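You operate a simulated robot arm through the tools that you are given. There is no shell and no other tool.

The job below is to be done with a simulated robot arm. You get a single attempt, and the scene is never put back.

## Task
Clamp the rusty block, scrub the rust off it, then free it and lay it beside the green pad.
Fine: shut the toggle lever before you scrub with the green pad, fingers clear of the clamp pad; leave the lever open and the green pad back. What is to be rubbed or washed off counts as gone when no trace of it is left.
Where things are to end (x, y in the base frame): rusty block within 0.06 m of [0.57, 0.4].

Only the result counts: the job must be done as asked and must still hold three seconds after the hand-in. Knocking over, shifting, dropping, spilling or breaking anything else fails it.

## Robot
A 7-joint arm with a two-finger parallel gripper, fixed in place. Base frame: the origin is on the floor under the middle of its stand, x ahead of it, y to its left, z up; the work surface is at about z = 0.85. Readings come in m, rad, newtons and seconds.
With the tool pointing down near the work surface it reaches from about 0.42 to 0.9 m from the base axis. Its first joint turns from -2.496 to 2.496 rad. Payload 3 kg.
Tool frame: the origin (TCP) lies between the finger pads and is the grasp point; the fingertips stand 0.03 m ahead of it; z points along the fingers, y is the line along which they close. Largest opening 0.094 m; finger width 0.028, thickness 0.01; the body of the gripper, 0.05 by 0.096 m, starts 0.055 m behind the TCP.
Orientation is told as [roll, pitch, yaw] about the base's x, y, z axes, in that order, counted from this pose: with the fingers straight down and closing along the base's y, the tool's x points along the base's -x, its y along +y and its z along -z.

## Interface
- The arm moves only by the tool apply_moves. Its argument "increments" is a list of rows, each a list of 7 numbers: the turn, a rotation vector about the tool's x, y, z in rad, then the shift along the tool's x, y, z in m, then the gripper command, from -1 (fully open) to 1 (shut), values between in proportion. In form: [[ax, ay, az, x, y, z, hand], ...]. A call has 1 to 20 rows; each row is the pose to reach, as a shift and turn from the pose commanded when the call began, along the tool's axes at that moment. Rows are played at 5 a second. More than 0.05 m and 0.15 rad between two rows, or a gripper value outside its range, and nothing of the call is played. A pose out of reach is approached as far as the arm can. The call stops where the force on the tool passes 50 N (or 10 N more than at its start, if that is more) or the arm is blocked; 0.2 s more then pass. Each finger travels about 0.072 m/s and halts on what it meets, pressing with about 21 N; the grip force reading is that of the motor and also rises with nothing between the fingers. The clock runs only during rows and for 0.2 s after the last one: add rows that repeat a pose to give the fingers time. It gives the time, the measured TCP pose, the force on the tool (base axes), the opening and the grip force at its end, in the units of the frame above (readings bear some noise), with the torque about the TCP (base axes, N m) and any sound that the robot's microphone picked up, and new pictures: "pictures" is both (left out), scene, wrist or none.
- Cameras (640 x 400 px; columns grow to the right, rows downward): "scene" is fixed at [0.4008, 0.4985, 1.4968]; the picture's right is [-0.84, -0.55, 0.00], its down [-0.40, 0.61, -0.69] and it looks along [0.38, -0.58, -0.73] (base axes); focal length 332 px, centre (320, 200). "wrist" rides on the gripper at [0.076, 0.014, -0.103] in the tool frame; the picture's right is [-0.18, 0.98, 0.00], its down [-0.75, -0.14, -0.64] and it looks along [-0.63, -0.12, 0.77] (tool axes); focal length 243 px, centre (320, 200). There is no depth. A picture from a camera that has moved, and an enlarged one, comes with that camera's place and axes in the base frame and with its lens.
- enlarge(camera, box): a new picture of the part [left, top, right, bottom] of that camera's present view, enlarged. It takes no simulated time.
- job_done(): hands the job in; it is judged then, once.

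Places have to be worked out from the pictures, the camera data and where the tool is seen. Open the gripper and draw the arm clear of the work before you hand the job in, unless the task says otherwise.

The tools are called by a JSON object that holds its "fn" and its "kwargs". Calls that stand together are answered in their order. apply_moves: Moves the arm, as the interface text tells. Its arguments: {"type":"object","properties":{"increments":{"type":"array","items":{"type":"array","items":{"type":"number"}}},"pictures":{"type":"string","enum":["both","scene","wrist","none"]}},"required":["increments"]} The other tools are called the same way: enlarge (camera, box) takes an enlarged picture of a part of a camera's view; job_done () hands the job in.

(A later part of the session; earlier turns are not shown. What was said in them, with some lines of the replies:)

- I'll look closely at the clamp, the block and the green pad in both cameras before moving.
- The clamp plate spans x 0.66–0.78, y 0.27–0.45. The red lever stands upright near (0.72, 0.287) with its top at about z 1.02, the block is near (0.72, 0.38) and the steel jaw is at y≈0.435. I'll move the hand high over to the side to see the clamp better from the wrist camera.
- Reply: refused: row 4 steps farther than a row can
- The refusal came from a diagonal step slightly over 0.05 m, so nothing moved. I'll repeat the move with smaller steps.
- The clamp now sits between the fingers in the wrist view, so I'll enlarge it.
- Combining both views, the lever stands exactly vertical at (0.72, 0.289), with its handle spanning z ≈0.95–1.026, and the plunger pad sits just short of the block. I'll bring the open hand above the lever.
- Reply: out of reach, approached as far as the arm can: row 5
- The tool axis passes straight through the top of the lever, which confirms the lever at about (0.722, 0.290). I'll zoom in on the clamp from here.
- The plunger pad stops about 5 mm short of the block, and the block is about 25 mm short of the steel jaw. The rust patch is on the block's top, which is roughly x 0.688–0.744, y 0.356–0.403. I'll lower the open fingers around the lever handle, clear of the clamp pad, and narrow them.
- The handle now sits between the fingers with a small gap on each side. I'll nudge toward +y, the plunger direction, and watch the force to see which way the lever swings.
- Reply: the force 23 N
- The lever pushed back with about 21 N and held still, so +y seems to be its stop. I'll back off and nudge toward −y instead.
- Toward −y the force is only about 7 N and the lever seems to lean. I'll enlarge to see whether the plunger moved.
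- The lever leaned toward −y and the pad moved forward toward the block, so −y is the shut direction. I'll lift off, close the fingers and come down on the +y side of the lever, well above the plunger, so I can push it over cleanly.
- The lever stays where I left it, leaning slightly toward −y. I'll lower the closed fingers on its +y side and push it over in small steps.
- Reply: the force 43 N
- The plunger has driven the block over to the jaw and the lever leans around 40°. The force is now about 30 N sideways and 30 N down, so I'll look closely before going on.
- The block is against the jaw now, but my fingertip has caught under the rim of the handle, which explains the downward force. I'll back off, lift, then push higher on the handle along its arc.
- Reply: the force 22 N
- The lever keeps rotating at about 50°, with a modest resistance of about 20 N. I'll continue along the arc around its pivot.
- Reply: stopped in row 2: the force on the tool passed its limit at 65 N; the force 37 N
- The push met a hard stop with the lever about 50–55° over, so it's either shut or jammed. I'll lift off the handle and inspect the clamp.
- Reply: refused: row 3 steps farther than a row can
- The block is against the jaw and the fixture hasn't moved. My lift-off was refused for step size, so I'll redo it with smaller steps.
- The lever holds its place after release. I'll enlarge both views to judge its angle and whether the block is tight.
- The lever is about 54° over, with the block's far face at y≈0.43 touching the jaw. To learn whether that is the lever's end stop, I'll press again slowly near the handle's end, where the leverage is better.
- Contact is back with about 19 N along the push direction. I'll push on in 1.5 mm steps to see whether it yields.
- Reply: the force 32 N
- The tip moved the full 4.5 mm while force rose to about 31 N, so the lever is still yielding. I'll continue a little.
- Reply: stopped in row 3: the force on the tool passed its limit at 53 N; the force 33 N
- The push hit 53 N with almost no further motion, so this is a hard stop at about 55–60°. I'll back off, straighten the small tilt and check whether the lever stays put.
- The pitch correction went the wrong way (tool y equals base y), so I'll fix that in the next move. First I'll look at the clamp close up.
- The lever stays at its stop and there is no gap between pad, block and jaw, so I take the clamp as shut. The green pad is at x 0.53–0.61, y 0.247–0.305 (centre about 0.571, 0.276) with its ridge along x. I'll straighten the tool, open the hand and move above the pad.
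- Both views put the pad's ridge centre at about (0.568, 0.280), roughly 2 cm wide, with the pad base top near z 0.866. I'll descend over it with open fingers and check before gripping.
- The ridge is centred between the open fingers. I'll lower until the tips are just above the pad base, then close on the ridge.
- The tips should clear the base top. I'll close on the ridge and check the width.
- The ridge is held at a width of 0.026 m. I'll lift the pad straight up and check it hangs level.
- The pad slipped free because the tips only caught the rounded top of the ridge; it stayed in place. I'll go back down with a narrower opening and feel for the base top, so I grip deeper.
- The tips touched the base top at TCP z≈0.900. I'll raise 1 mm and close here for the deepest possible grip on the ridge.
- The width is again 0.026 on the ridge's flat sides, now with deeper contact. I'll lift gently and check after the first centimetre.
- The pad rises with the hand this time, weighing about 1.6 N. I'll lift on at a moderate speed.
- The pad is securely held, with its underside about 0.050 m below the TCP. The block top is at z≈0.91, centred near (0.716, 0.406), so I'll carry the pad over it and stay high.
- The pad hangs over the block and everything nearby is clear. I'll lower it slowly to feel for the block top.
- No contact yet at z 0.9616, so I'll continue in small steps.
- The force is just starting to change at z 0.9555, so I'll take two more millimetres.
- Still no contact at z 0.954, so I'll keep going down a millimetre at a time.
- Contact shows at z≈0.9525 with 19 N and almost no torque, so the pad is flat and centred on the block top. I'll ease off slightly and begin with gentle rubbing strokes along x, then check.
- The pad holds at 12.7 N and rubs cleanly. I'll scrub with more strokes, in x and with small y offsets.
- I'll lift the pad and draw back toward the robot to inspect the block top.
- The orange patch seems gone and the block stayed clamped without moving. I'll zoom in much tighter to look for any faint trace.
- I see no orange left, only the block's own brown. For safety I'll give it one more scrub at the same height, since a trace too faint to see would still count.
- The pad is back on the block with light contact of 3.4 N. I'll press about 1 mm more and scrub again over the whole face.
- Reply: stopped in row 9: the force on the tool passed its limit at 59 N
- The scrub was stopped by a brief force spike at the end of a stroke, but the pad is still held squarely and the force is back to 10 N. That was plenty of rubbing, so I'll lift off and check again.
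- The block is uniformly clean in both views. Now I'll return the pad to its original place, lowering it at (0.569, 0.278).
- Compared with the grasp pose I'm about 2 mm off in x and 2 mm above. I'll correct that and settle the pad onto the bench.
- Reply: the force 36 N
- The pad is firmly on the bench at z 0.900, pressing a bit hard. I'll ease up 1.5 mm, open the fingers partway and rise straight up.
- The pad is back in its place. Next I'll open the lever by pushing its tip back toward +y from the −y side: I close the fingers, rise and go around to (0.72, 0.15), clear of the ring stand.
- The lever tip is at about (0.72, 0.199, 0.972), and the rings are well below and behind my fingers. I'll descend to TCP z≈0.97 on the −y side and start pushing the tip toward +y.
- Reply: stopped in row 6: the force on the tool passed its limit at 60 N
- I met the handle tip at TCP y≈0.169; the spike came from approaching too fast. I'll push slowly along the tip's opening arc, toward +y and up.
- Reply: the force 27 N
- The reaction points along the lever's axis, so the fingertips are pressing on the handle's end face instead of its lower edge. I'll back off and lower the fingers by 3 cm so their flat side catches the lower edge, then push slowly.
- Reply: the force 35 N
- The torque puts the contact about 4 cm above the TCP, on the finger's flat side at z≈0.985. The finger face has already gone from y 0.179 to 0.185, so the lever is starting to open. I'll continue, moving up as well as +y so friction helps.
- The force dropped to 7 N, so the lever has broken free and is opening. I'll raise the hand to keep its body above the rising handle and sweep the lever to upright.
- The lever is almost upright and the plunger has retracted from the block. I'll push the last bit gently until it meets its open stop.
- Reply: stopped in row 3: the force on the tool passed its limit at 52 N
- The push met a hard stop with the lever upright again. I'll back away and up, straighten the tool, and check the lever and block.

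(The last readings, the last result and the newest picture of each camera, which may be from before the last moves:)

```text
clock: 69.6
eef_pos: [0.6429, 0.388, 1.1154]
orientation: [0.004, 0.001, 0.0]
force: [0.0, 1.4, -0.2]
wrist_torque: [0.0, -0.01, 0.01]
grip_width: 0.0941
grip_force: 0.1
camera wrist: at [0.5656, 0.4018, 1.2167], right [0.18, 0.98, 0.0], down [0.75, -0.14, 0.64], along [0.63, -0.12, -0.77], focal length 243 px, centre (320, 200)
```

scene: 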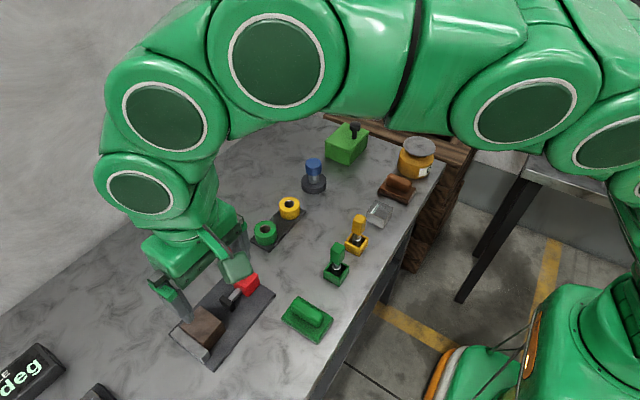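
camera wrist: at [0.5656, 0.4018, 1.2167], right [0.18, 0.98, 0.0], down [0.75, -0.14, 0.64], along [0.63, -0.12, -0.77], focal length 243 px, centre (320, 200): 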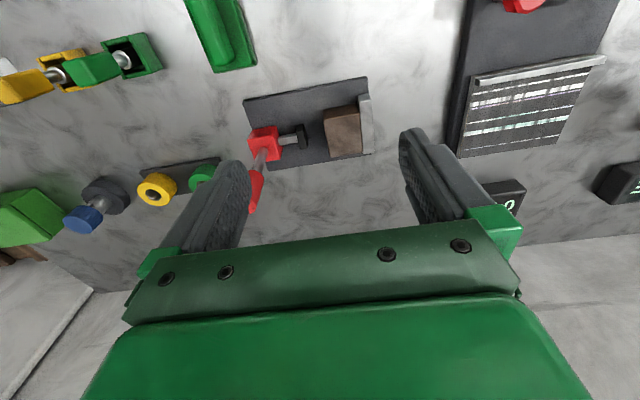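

The lever is upright and the plunger is well clear of the block. The jaw is flush against the block's +y side, so I'll grip it across x instead. I'll turn the hand −90° in yaw, which keeps the camera side away from the lever, while staying high.

{"fn": "apply_moves", "kwargs": {"increments": [[0, 0, 0.14, 0, 0, 0, -1], [0, 0, 0.28, 0, 0, 0, -1], [0, 0, 0.42, 0, 0, 0, -1], [0, 0, 0.56, 0, 0, 0, -1], [0, 0, 0.7, 0, 0, 0, -1], [0, 0, 0.84, 0, 0, 0, -1], [0, 0, 0.98, 0, 0, 0, -1], [0, 0, 1.12, 0, 0, 0, -1], [0, 0, 1.26, 0, 0, 0, -1], [0, 0, 1.4, 0, 0, 0, -1], [0, 0, 1.5, 0, 0, 0, -1], [0, 0, 1.5708, 0, 0, 0, -1], [0, 0, 1.5708, 0, 0, 0, -1]], "pictures": "both"}}

```text
clock: 72.4
eef_pos: [0.6442, 0.3862, 1.1153]
orientation: [0.0, 0.002, -1.572]
force: [-0.9, 0.0, -0.2]
wrist_torque: [0.01, -0.01, 0.03]
grip_width: 0.0938
grip_force: 0.1
camera wrist: at [0.656, 0.463, 1.2172], right [0.98, -0.18, 0.0], down [-0.14, -0.75, 0.64], along [-0.12, -0.63, -0.77], focal length 243 px, centre (320, 200)
```

scene: 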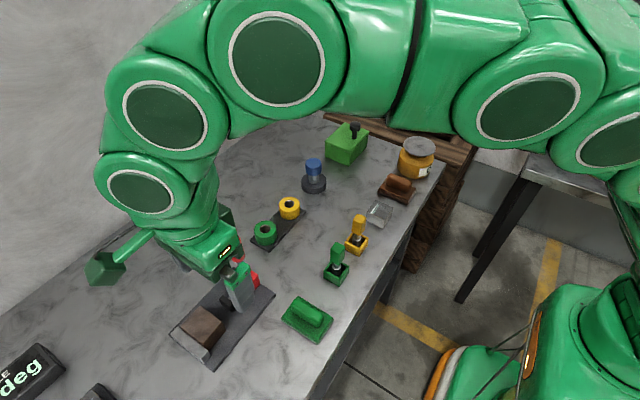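
wrist: 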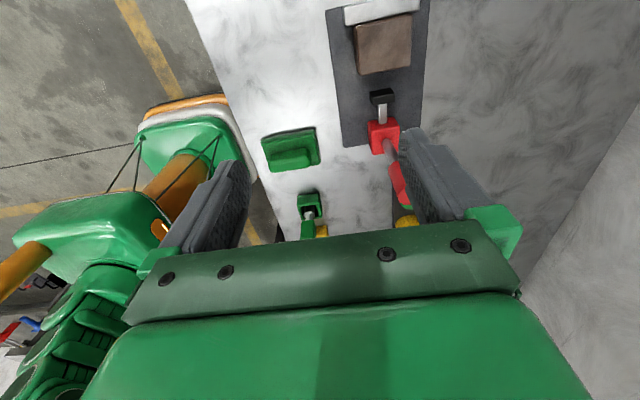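

The yaw is now −90° and the block is visible in the wrist view. I'll enlarge it to measure its position.

{"fn": "enlarge", "kwargs": {"camera": "wrist", "box": [320, 0, 440, 120]}}

{"fn": "enlarge", "kwargs": {"camera": "scene", "box": [160, 260, 280, 380]}}

```text
3.33 times, centred on (380, 60) of wrist
camera zoom: at [0.656, 0.463, 1.2172], right [0.98, -0.18, 0.0], down [-0.14, -0.75, 0.64], along [-0.12, -0.63, -0.77], focal length 809 px, centre (120, 667)
```

zoom: 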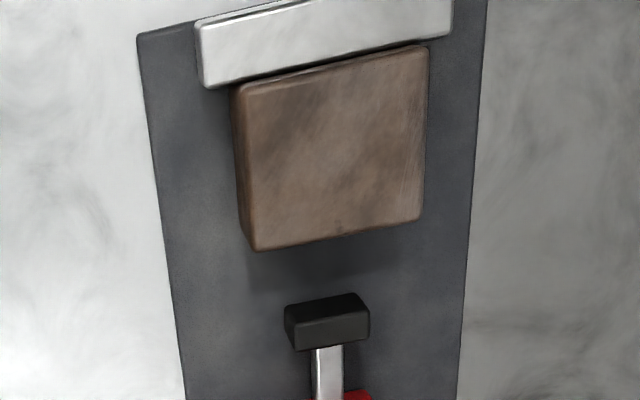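

```text
3.33 times, centred on (220, 320) of scene
camera zoom: at [0.4008, 0.4985, 1.4968], right [-0.84, -0.55, 0.0], down [-0.4, 0.61, -0.69], along [0.38, -0.58, -0.73], focal length 1107 px, centre (653, -200)
```

zoom: 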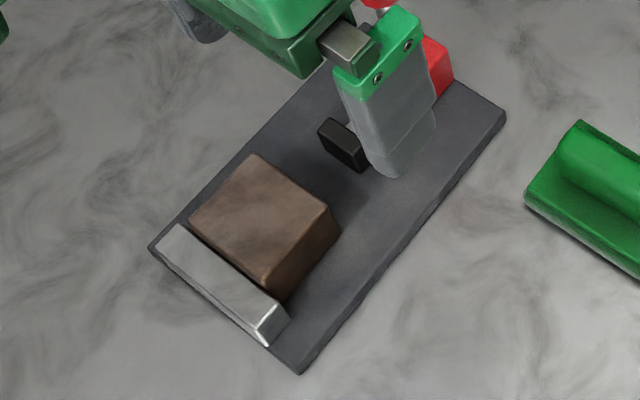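

The block top is centred at (0.718, 0.408), spanning x 0.689–0.746. I'll move above it with open fingers and descend partway.

{"fn": "apply_moves", "kwargs": {"increments": [[0, 0, 0, 0.01, 0.037, 0.02, -1], [0, 0, 0, 0.02, 0.0738, 0.04, -1], [0, 0, 0, 0.02, 0.0738, 0.08, -1], [0, 0, 0, 0.02, 0.0738, 0.12, -1], [0, 0, 0, 0.02, 0.0738, 0.16, -1], [0, 0, 0, 0.02, 0.0738, 0.175, -1], [0, 0, 0, 0.02, 0.0738, 0.175, -1]], "pictures": "both"}}

```text
clock: 74.0
eef_pos: [0.7164, 0.4069, 0.9397]
orientation: [0.0, 0.002, -1.571]
force: [0.3, 0.9, -0.6]
wrist_torque: [-0.02, -0.01, -0.01]
grip_width: 0.0939
grip_force: 0.0
camera wrist: at [0.73, 0.4845, 1.0414], right [0.98, -0.18, 0.0], down [-0.14, -0.76, 0.64], along [-0.12, -0.63, -0.77], focal length 243 px, centre (320, 200)
```

scene: 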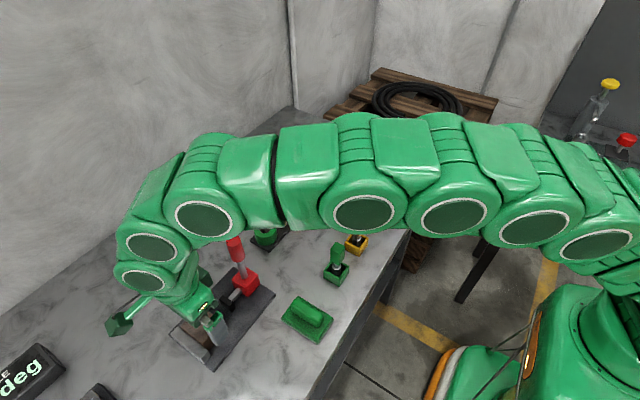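
wrist: 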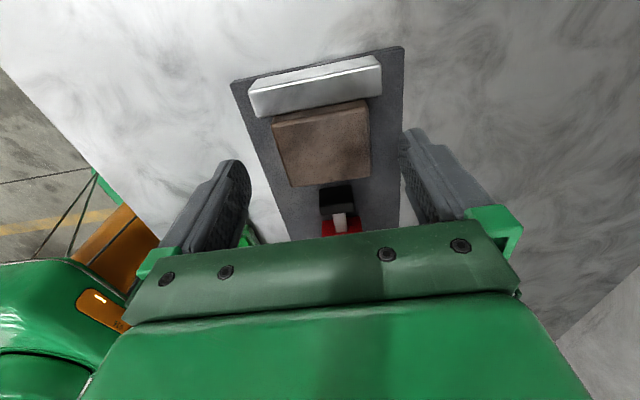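

The block is centred between the fingers. I'll descend to TCP z≈0.90 (tips about 1 cm above the plate) and close on it.

{"fn": "apply_moves", "kwargs": {"increments": [[0, 0, 0, 0, 0.001, 0.015, -1], [0, 0, 0, 0, 0.001, 0.03, -1], [0, 0, 0, 0, 0.001, 0.039, -1], [0, 0, 0, 0, 0.001, 0.039, -0.6], [0, 0, 0, 0, 0.001, 0.039, 0], [0, 0, 0, 0, 0.001, 0.039, 1], [0, 0, 0, 0, 0.001, 0.039, 1], [0, 0, 0, 0, 0.001, 0.039, 1]], "pictures": "both"}}

```text
clock: 75.8
eef_pos: [0.7167, 0.4075, 0.9008]
orientation: [0.001, 0.002, -1.569]
force: [-1.9, -2.4, 2.3]
wrist_torque: [-0.2, 0.03, -0.04]
grip_width: 0.0645
grip_force: 21.7
camera wrist: at [0.7308, 0.485, 1.003], right [0.98, -0.18, 0.0], down [-0.14, -0.76, 0.64], along [-0.12, -0.63, -0.77], focal length 243 px, centre (320, 200)
```

scene: 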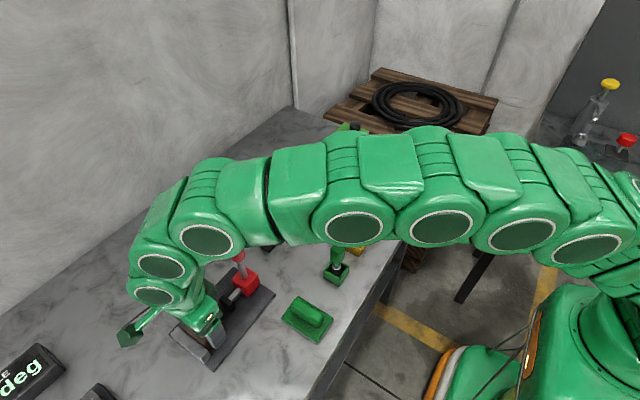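
wrist: 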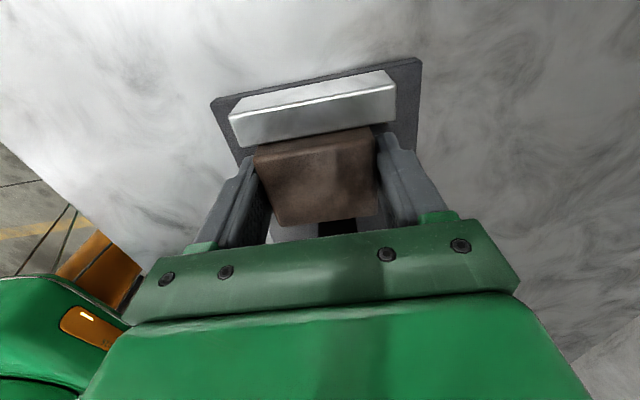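

The fingers stopped at 0.0645 m, a bit wider than the top face I measured. I'll look closely before lifting.

{"fn": "enlarge", "kwargs": {"camera": "wrist", "box": [200, 60, 440, 250]}}

{"fn": "enlarge", "kwargs": {"camera": "scene", "box": [150, 280, 280, 380]}}

```text
2.11 times, centred on (320, 155) of wrist
camera zoom: at [0.7308, 0.485, 1.003], right [0.98, -0.18, 0.0], down [-0.14, -0.76, 0.64], along [-0.12, -0.63, -0.77], focal length 511 px, centre (320, 295)
```

zoom: 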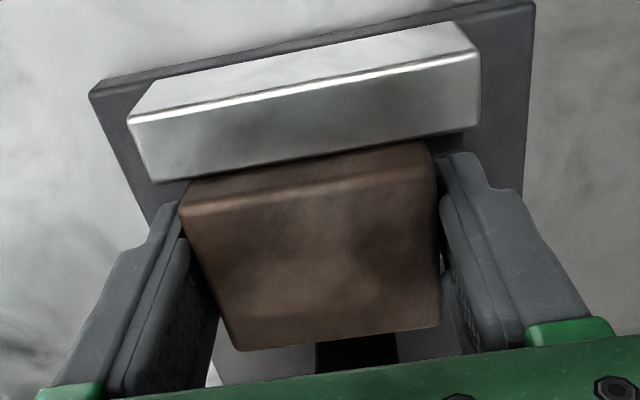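

```text
4.00 times, centred on (215, 330) of scene
camera zoom: at [0.4008, 0.4985, 1.4968], right [-0.84, -0.55, 0.0], down [-0.4, 0.61, -0.69], along [0.38, -0.58, -0.73], focal length 1329 px, centre (740, -320)
```

zoom: 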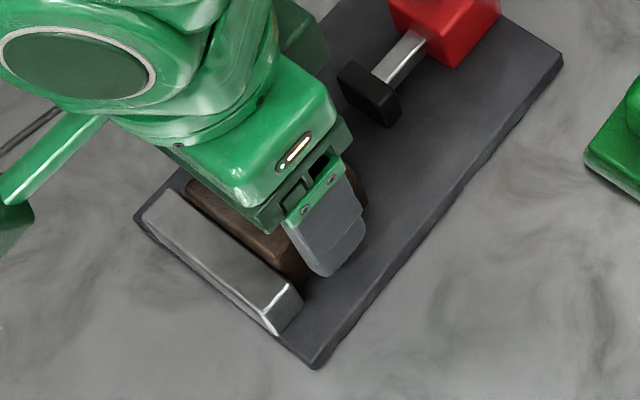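

The fingers are on both x faces, and the width reading also ran a few mm high on the pad's ridge, so this fits. I'll lift gently by 1.5 cm and check.

{"fn": "apply_moves", "kwargs": {"increments": [[0, 0, 0, 0, 0, -0.003, 1], [0, 0, 0, 0, 0, -0.006, 1], [0, 0, 0, 0, 0, -0.01, 1], [0, 0, 0, 0, 0, -0.015, 1], [0, 0, 0, 0, 0, -0.015, 1]], "pictures": "wrist"}}

```text
clock: 77.0
eef_pos: [0.7174, 0.4078, 0.9164]
orientation: [0.001, 0.002, -1.571]
force: [0.4, -0.1, -6.3]
wrist_torque: [-0.02, 0.0, 0.01]
grip_width: 0.0645
grip_force: 20.8
camera wrist: at [0.7312, 0.4839, 1.0177], right [0.98, -0.18, 0.0], down [-0.14, -0.76, 0.64], along [-0.12, -0.63, -0.77], focal length 243 px, centre (320, 200)
```

wrist: 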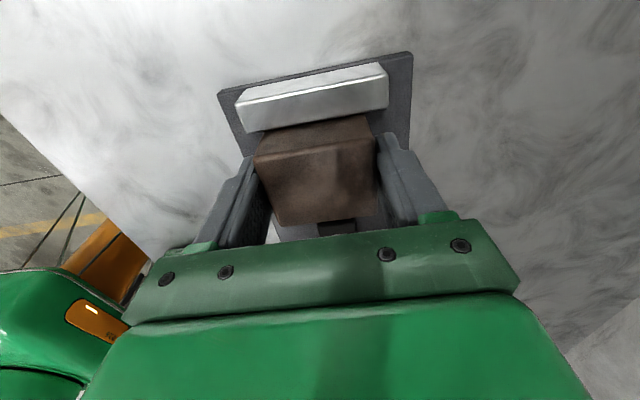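

The block lifts cleanly, at about 6 N. I'll raise it further and carry it slowly to above (0.57, 0.40).

{"fn": "apply_moves", "kwargs": {"increments": [[0, 0, 0, 0, 0, -0.015, 1], [0, 0, 0, 0, 0, -0.035, 1], [0, 0, 0, 0, 0, -0.055, 1], [0, 0, 0, 0, 0, -0.065, 1], [0, 0, 0, -0.001, -0.015, -0.065, 1], [0, 0, 0, -0.002, -0.035, -0.065, 1], [0, 0, 0, -0.003, -0.06, -0.065, 1], [0, 0, 0, -0.005, -0.085, -0.065, 1], [0, 0, 0, -0.006, -0.11, -0.065, 1], [0, 0, 0, -0.007, -0.132, -0.065, 1], [0, 0, 0, -0.008, -0.147, -0.065, 1], [0, 0, 0, -0.008, -0.147, -0.065, 1]], "pictures": "both"}}

```text
clock: 79.6
eef_pos: [0.5689, 0.3988, 0.9803]
orientation: [0.001, 0.002, -1.57]
force: [-0.8, 0.4, -6.1]
wrist_torque: [0.01, -0.03, -0.03]
grip_width: 0.0648
grip_force: 21.5
camera wrist: at [0.5829, 0.4756, 1.0831], right [0.98, -0.18, 0.0], down [-0.14, -0.76, 0.64], along [-0.12, -0.63, -0.77], focal length 243 px, centre (320, 200)
```

scene: 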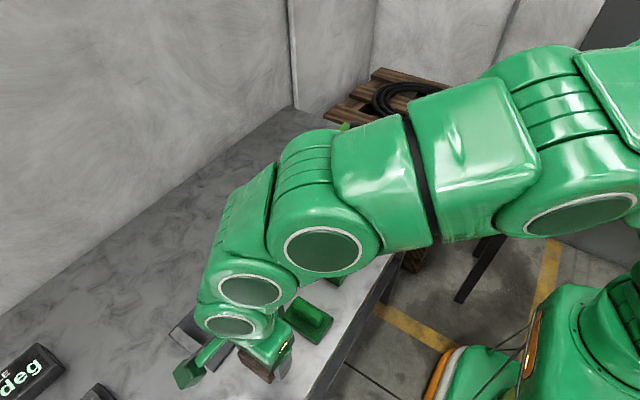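
wrist: 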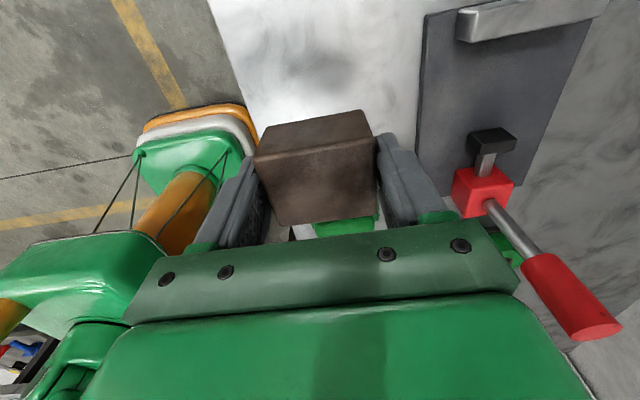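

The block is above the target with the bench edge at x≈0.50, so it has room. I'll lower it toward the bench, slowing near the surface.

{"fn": "apply_moves", "kwargs": {"increments": [[0, 0, 0, 0, 0, 0.02, 1], [0, 0, 0, 0, 0, 0.045, 1], [0, 0, 0, 0, 0, 0.065, 1], [0, 0, 0, 0, 0, 0.077, 1], [0, 0, 0, 0, 0, 0.083, 1]], "pictures": "wrist"}}

```text
clock: 80.8
eef_pos: [0.5718, 0.3981, 0.8996]
orientation: [-0.002, 0.004, -1.571]
force: [-0.2, -0.7, -5.8]
wrist_torque: [-0.02, 0.01, 0.03]
grip_width: 0.0644
grip_force: 20.7
camera wrist: at [0.5835, 0.4758, 1.0007], right [0.98, -0.18, 0.0], down [-0.14, -0.76, 0.64], along [-0.12, -0.63, -0.77], focal length 243 px, centre (320, 200)
```

wrist: 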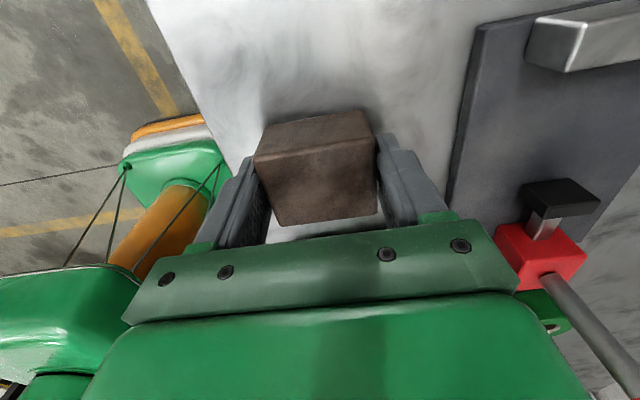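

It still hangs freely at z 0.8996. I'll lower the last millimetres in small steps until it touches.

{"fn": "apply_moves", "kwargs": {"increments": [[0, 0, 0, 0, 0, 0.0015, 1], [0, 0, 0, 0, 0, 0.003, 1], [0, 0, 0, 0, 0, 0.0045, 1], [0, 0, 0, 0, 0, 0.0055, 1]], "pictures": "none"}}

```text
clock: 81.8
eef_pos: [0.571, 0.3998, 0.8932]
orientation: [0.001, 0.001, -1.572]
force: [0.2, 0.4, -5.3]
wrist_torque: [0.02, -0.04, 0.02]
grip_width: 0.0645
grip_force: 21.1
```

{"fn": "apply_moves", "kwargs": {"increments": [[0, 0, 0, 0, 0, 0.001, 1], [0, 0, 0, 0, 0, 0.002, 1]], "pictures": "none"}}

```text
clock: 82.4
eef_pos: [0.5706, 0.3995, 0.8899]
orientation: [-0.001, 0.001, -1.572]
force: [0.9, -1.0, -6.4]
wrist_torque: [-0.02, -0.01, 0.0]
grip_width: 0.0645
grip_force: 20.9
```

No contact yet, so I'll continue down in 1 mm steps.

{"fn": "apply_moves", "kwargs": {"increments": [[0, 0, 0, 0, 0, 0.001, 1], [0, 0, 0, 0, 0, 0.002, 1]], "pictures": "none"}}

```text
clock: 83.0
eef_pos: [0.5705, 0.3989, 0.8885]
orientation: [-0.001, 0.003, -1.572]
force: [0.1, -0.6, -5.9]
wrist_torque: [0.02, 0.01, -0.01]
grip_width: 0.0642
grip_force: 20.9
```

{"fn": "apply_moves", "kwargs": {"increments": [[0, 0, 0, 0, 0, 0.001, 1], [0, 0, 0, 0, 0, 0.002, 1]], "pictures": "wrist"}}

```text
clock: 83.6
eef_pos: [0.5716, 0.3997, 0.8869]
orientation: [0.001, 0.002, -1.57]
force: [-4.1, 0.9, 16.5]
wrist_torque: [0.02, 0.04, 0.0]
grip_width: 0.0645
grip_force: 21.2
camera wrist: at [0.5843, 0.4762, 0.9904], right [0.98, -0.18, 0.0], down [-0.14, -0.76, 0.64], along [-0.12, -0.63, -0.77], focal length 243 px, centre (320, 200)
```

wrist: 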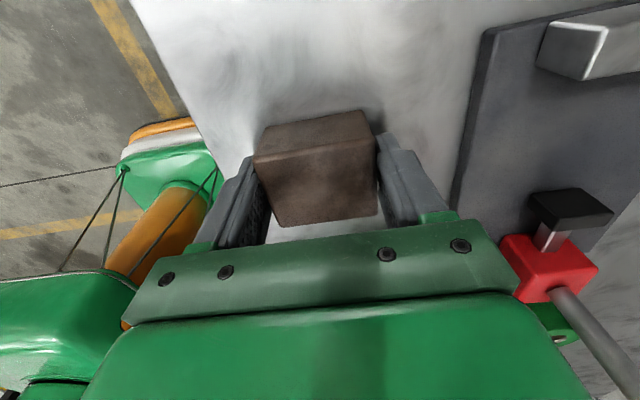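

The block rests on the bench (upward force of 16 N at z 0.887). I'll ease up slightly, open the fingers and rise straight up.

{"fn": "apply_moves", "kwargs": {"increments": [[0, 0, 0, 0, 0, -0.0015, 1], [0, 0, 0, 0, 0, -0.0015, 0], [0, 0, 0, 0, 0, -0.0015, -1], [0, 0, 0, 0, 0, -0.0015, -1], [0, 0, 0, 0, 0, -0.0015, -1], [0, 0, 0, 0, 0, -0.02, -1], [0, 0, 0, 0, 0, -0.05, -1], [0, 0, 0, 0, 0, -0.09, -1], [0, 0, 0, 0, 0, -0.13, -1], [0, 0, 0, 0, 0, -0.17, -1], [0, 0, 0, 0, 0, -0.21, -1]], "pictures": "both"}}

```text
clock: 86.0
eef_pos: [0.5716, 0.3989, 1.0984]
orientation: [-0.002, 0.0, -1.57]
force: [-0.5, 0.0, -0.9]
wrist_torque: [0.02, 0.01, -0.02]
grip_width: 0.094
grip_force: 0.1
camera wrist: at [0.5849, 0.4748, 1.2006], right [0.98, -0.18, 0.0], down [-0.14, -0.75, 0.64], along [-0.12, -0.63, -0.77], focal length 243 px, centre (320, 200)
```

scene: 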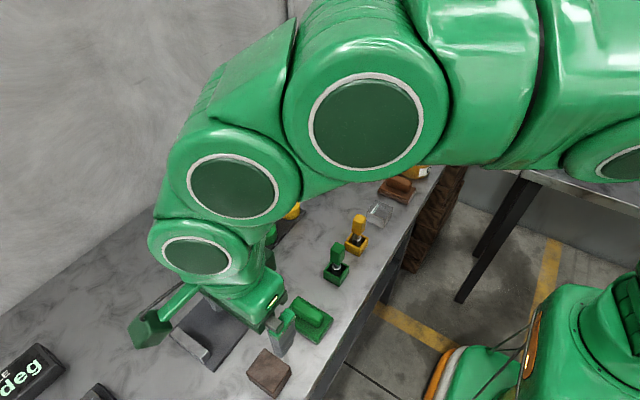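
wrist: 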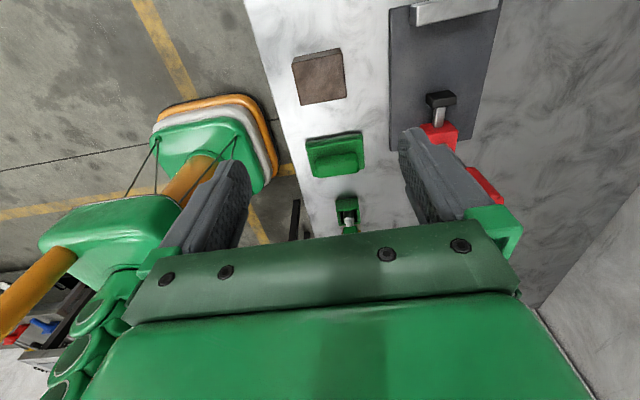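

The block is free and standing at the target. I'll zoom on it for any remaining rust, then withdraw the arm to its starting spot.

{"fn": "enlarge", "kwargs": {"camera": "wrist", "box": [270, 30, 380, 190]}}

{"fn": "apply_moves", "kwargs": {"increments": [[0, 0, -0.14, 0, 0, -0.03, -1], [0, 0, -0.28, 0, 0, -0.06, -1], [0, 0, -0.42, 0, 0, -0.09, -1], [0, 0, -0.56, 0, 0, -0.11, -1], [0, 0, -0.7, -0.03, 0, -0.11, -1], [0, 0, -0.84, -0.06, -0.01, -0.11, -1], [0, 0, -0.98, -0.09, -0.02, -0.11, -1], [0, 0, -1.12, -0.12, -0.03, -0.11, -1], [0, 0, -1.26, -0.15, -0.04, -0.11, -1], [0, 0, -1.4, -0.18, -0.04, -0.11, -1], [0, 0, -1.5, -0.215, -0.04, -0.11, -1], [0, 0, -1.5708, -0.25, -0.04, -0.11, -1], [0, 0, -1.5708, -0.25, -0.04, -0.11, -1]], "pictures": "both"}}

```text
2.50 times, centred on (325, 110) of wrist
camera zoom: at [0.5849, 0.4748, 1.2006], right [0.98, -0.18, 0.0], down [-0.14, -0.75, 0.64], along [-0.12, -0.63, -0.77], focal length 606 px, centre (308, 425)
```

zoom: 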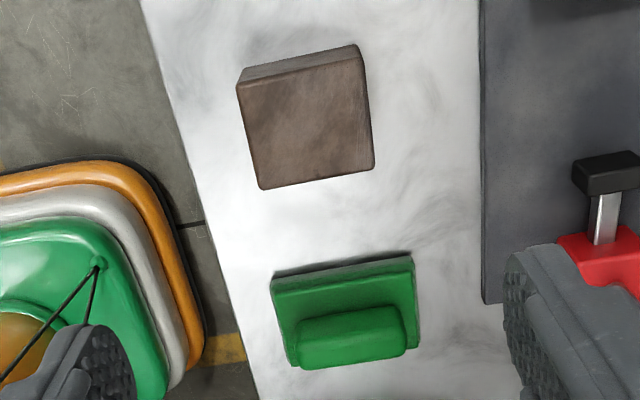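

```text
clock: 88.8
eef_pos: [0.5295, 0.1471, 1.2055]
orientation: [0.003, 0.001, 0.002]
force: [0.1, 0.9, -0.4]
wrist_torque: [-0.02, 0.03, 0.05]
grip_width: 0.0941
grip_force: 0.1
camera wrist: at [0.4524, 0.1625, 1.3077], right [0.18, 0.98, 0.0], down [0.75, -0.14, 0.64], along [0.63, -0.12, -0.77], focal length 243 px, centre (320, 200)
```

scene: 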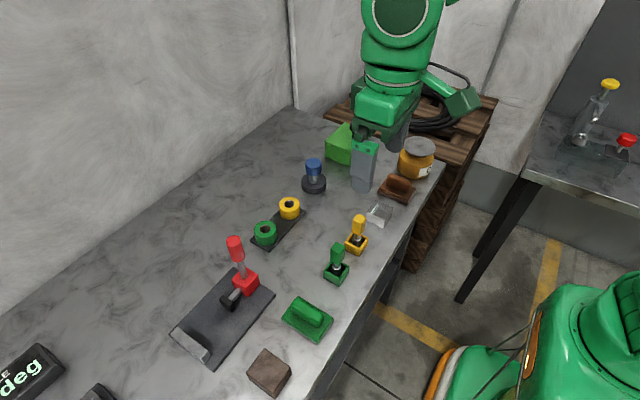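
wrist: 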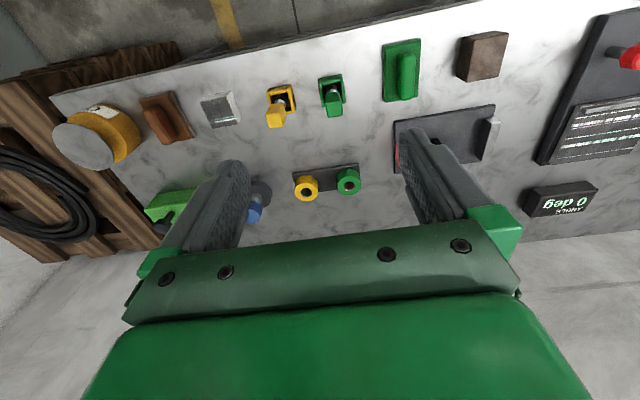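

The arm is back at its starting spot. I'll make one last close check of the lever, clamp plate, pad and block.

{"fn": "enlarge", "kwargs": {"camera": "scene", "box": [150, 220, 350, 380]}}

{"fn": "enlarge", "kwargs": {"camera": "scene", "box": [235, 335, 305, 400]}}

{"fn": "enlarge", "kwargs": {"camera": "wrist", "box": [440, 20, 530, 100]}}

```text
2.50 times, centred on (250, 300) of scene
camera zoom: at [0.4008, 0.4985, 1.4968], right [-0.84, -0.55, 0.0], down [-0.4, 0.61, -0.69], along [0.38, -0.58, -0.73], focal length 830 px, centre (495, -50)
```

zoom: 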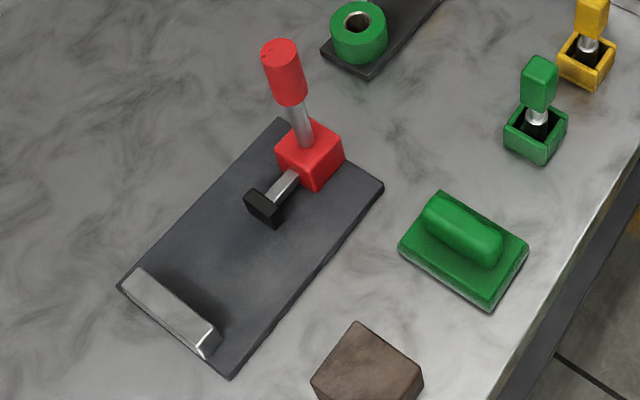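

```text
6.15 times, centred on (270, 368) of scene
camera zoom: at [0.4008, 0.4985, 1.4968], right [-0.84, -0.55, 0.0], down [-0.4, 0.61, -0.69], along [0.38, -0.58, -0.73], focal length 2044 px, centre (628, -831)
```

zoom: 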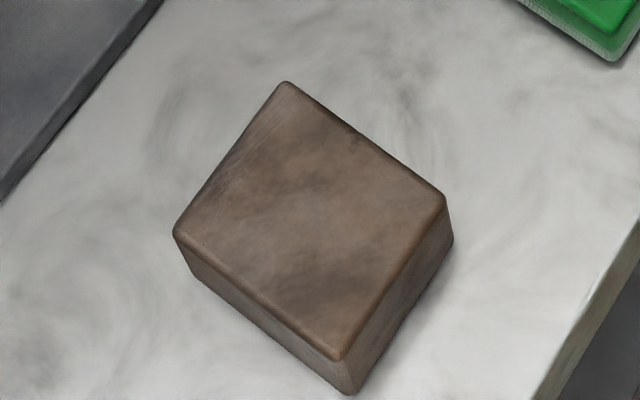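

```text
5.00 times, centred on (485, 60) of wrist
camera zoom: at [0.4524, 0.1625, 1.3077], right [0.18, 0.98, 0.0], down [0.75, -0.14, 0.64], along [0.63, -0.12, -0.77], focal length 1213 px, centre (-505, 900)
```

zoom: 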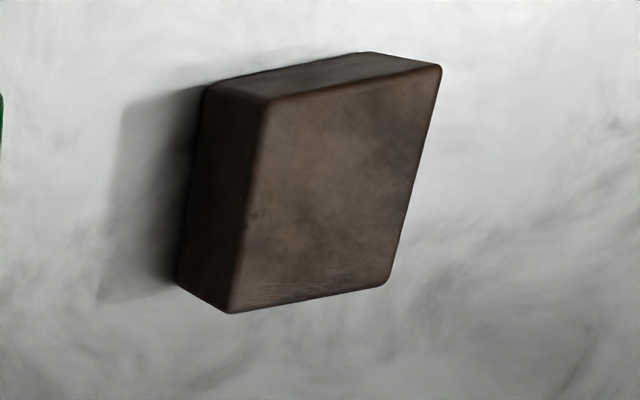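

Both views agree. The lever is upright and open, the clamp plate hasn't moved, and the green pad is back within a few mm of where it was. The block is clean and stands at about (0.570, 0.396). The gripper is open and the arm is clear, so I'm handing the job in.

{"fn": "job_done", "kwargs": {}}

```text
The job is handed in.
```

I clamped the rusty block, scrubbed it and set it beside the green pad. The job is handed in, but I haven't seen the judgement.

- **Clamping:** the toggle lever was pushed to a hard stop before any scrubbing. The block was held against the steel jaw, and the fingers stayed clear of the clamp pad. I took that stop as fully shut; there was no click or other signal to confirm it.
- **Rust:** no orange is left on the block in close-up views from either camera.
- **Block:** it stands at about (0.570, 0.396), roughly 4 mm from the target.
- **Green pad:** it is back within a few millimetres of where it started. It slipped out of the fingers once on the first lift but stayed in place on the bench.
- **Lever and arm:** the lever is upright and open, as it was at the start. The gripper is open and the arm is clear of the work.

The force limit stopped the arm a few times: while closing and reopening the lever, and once during the second scrub. In the final pictures the clamp plate, the lever and the items beside them match the start.
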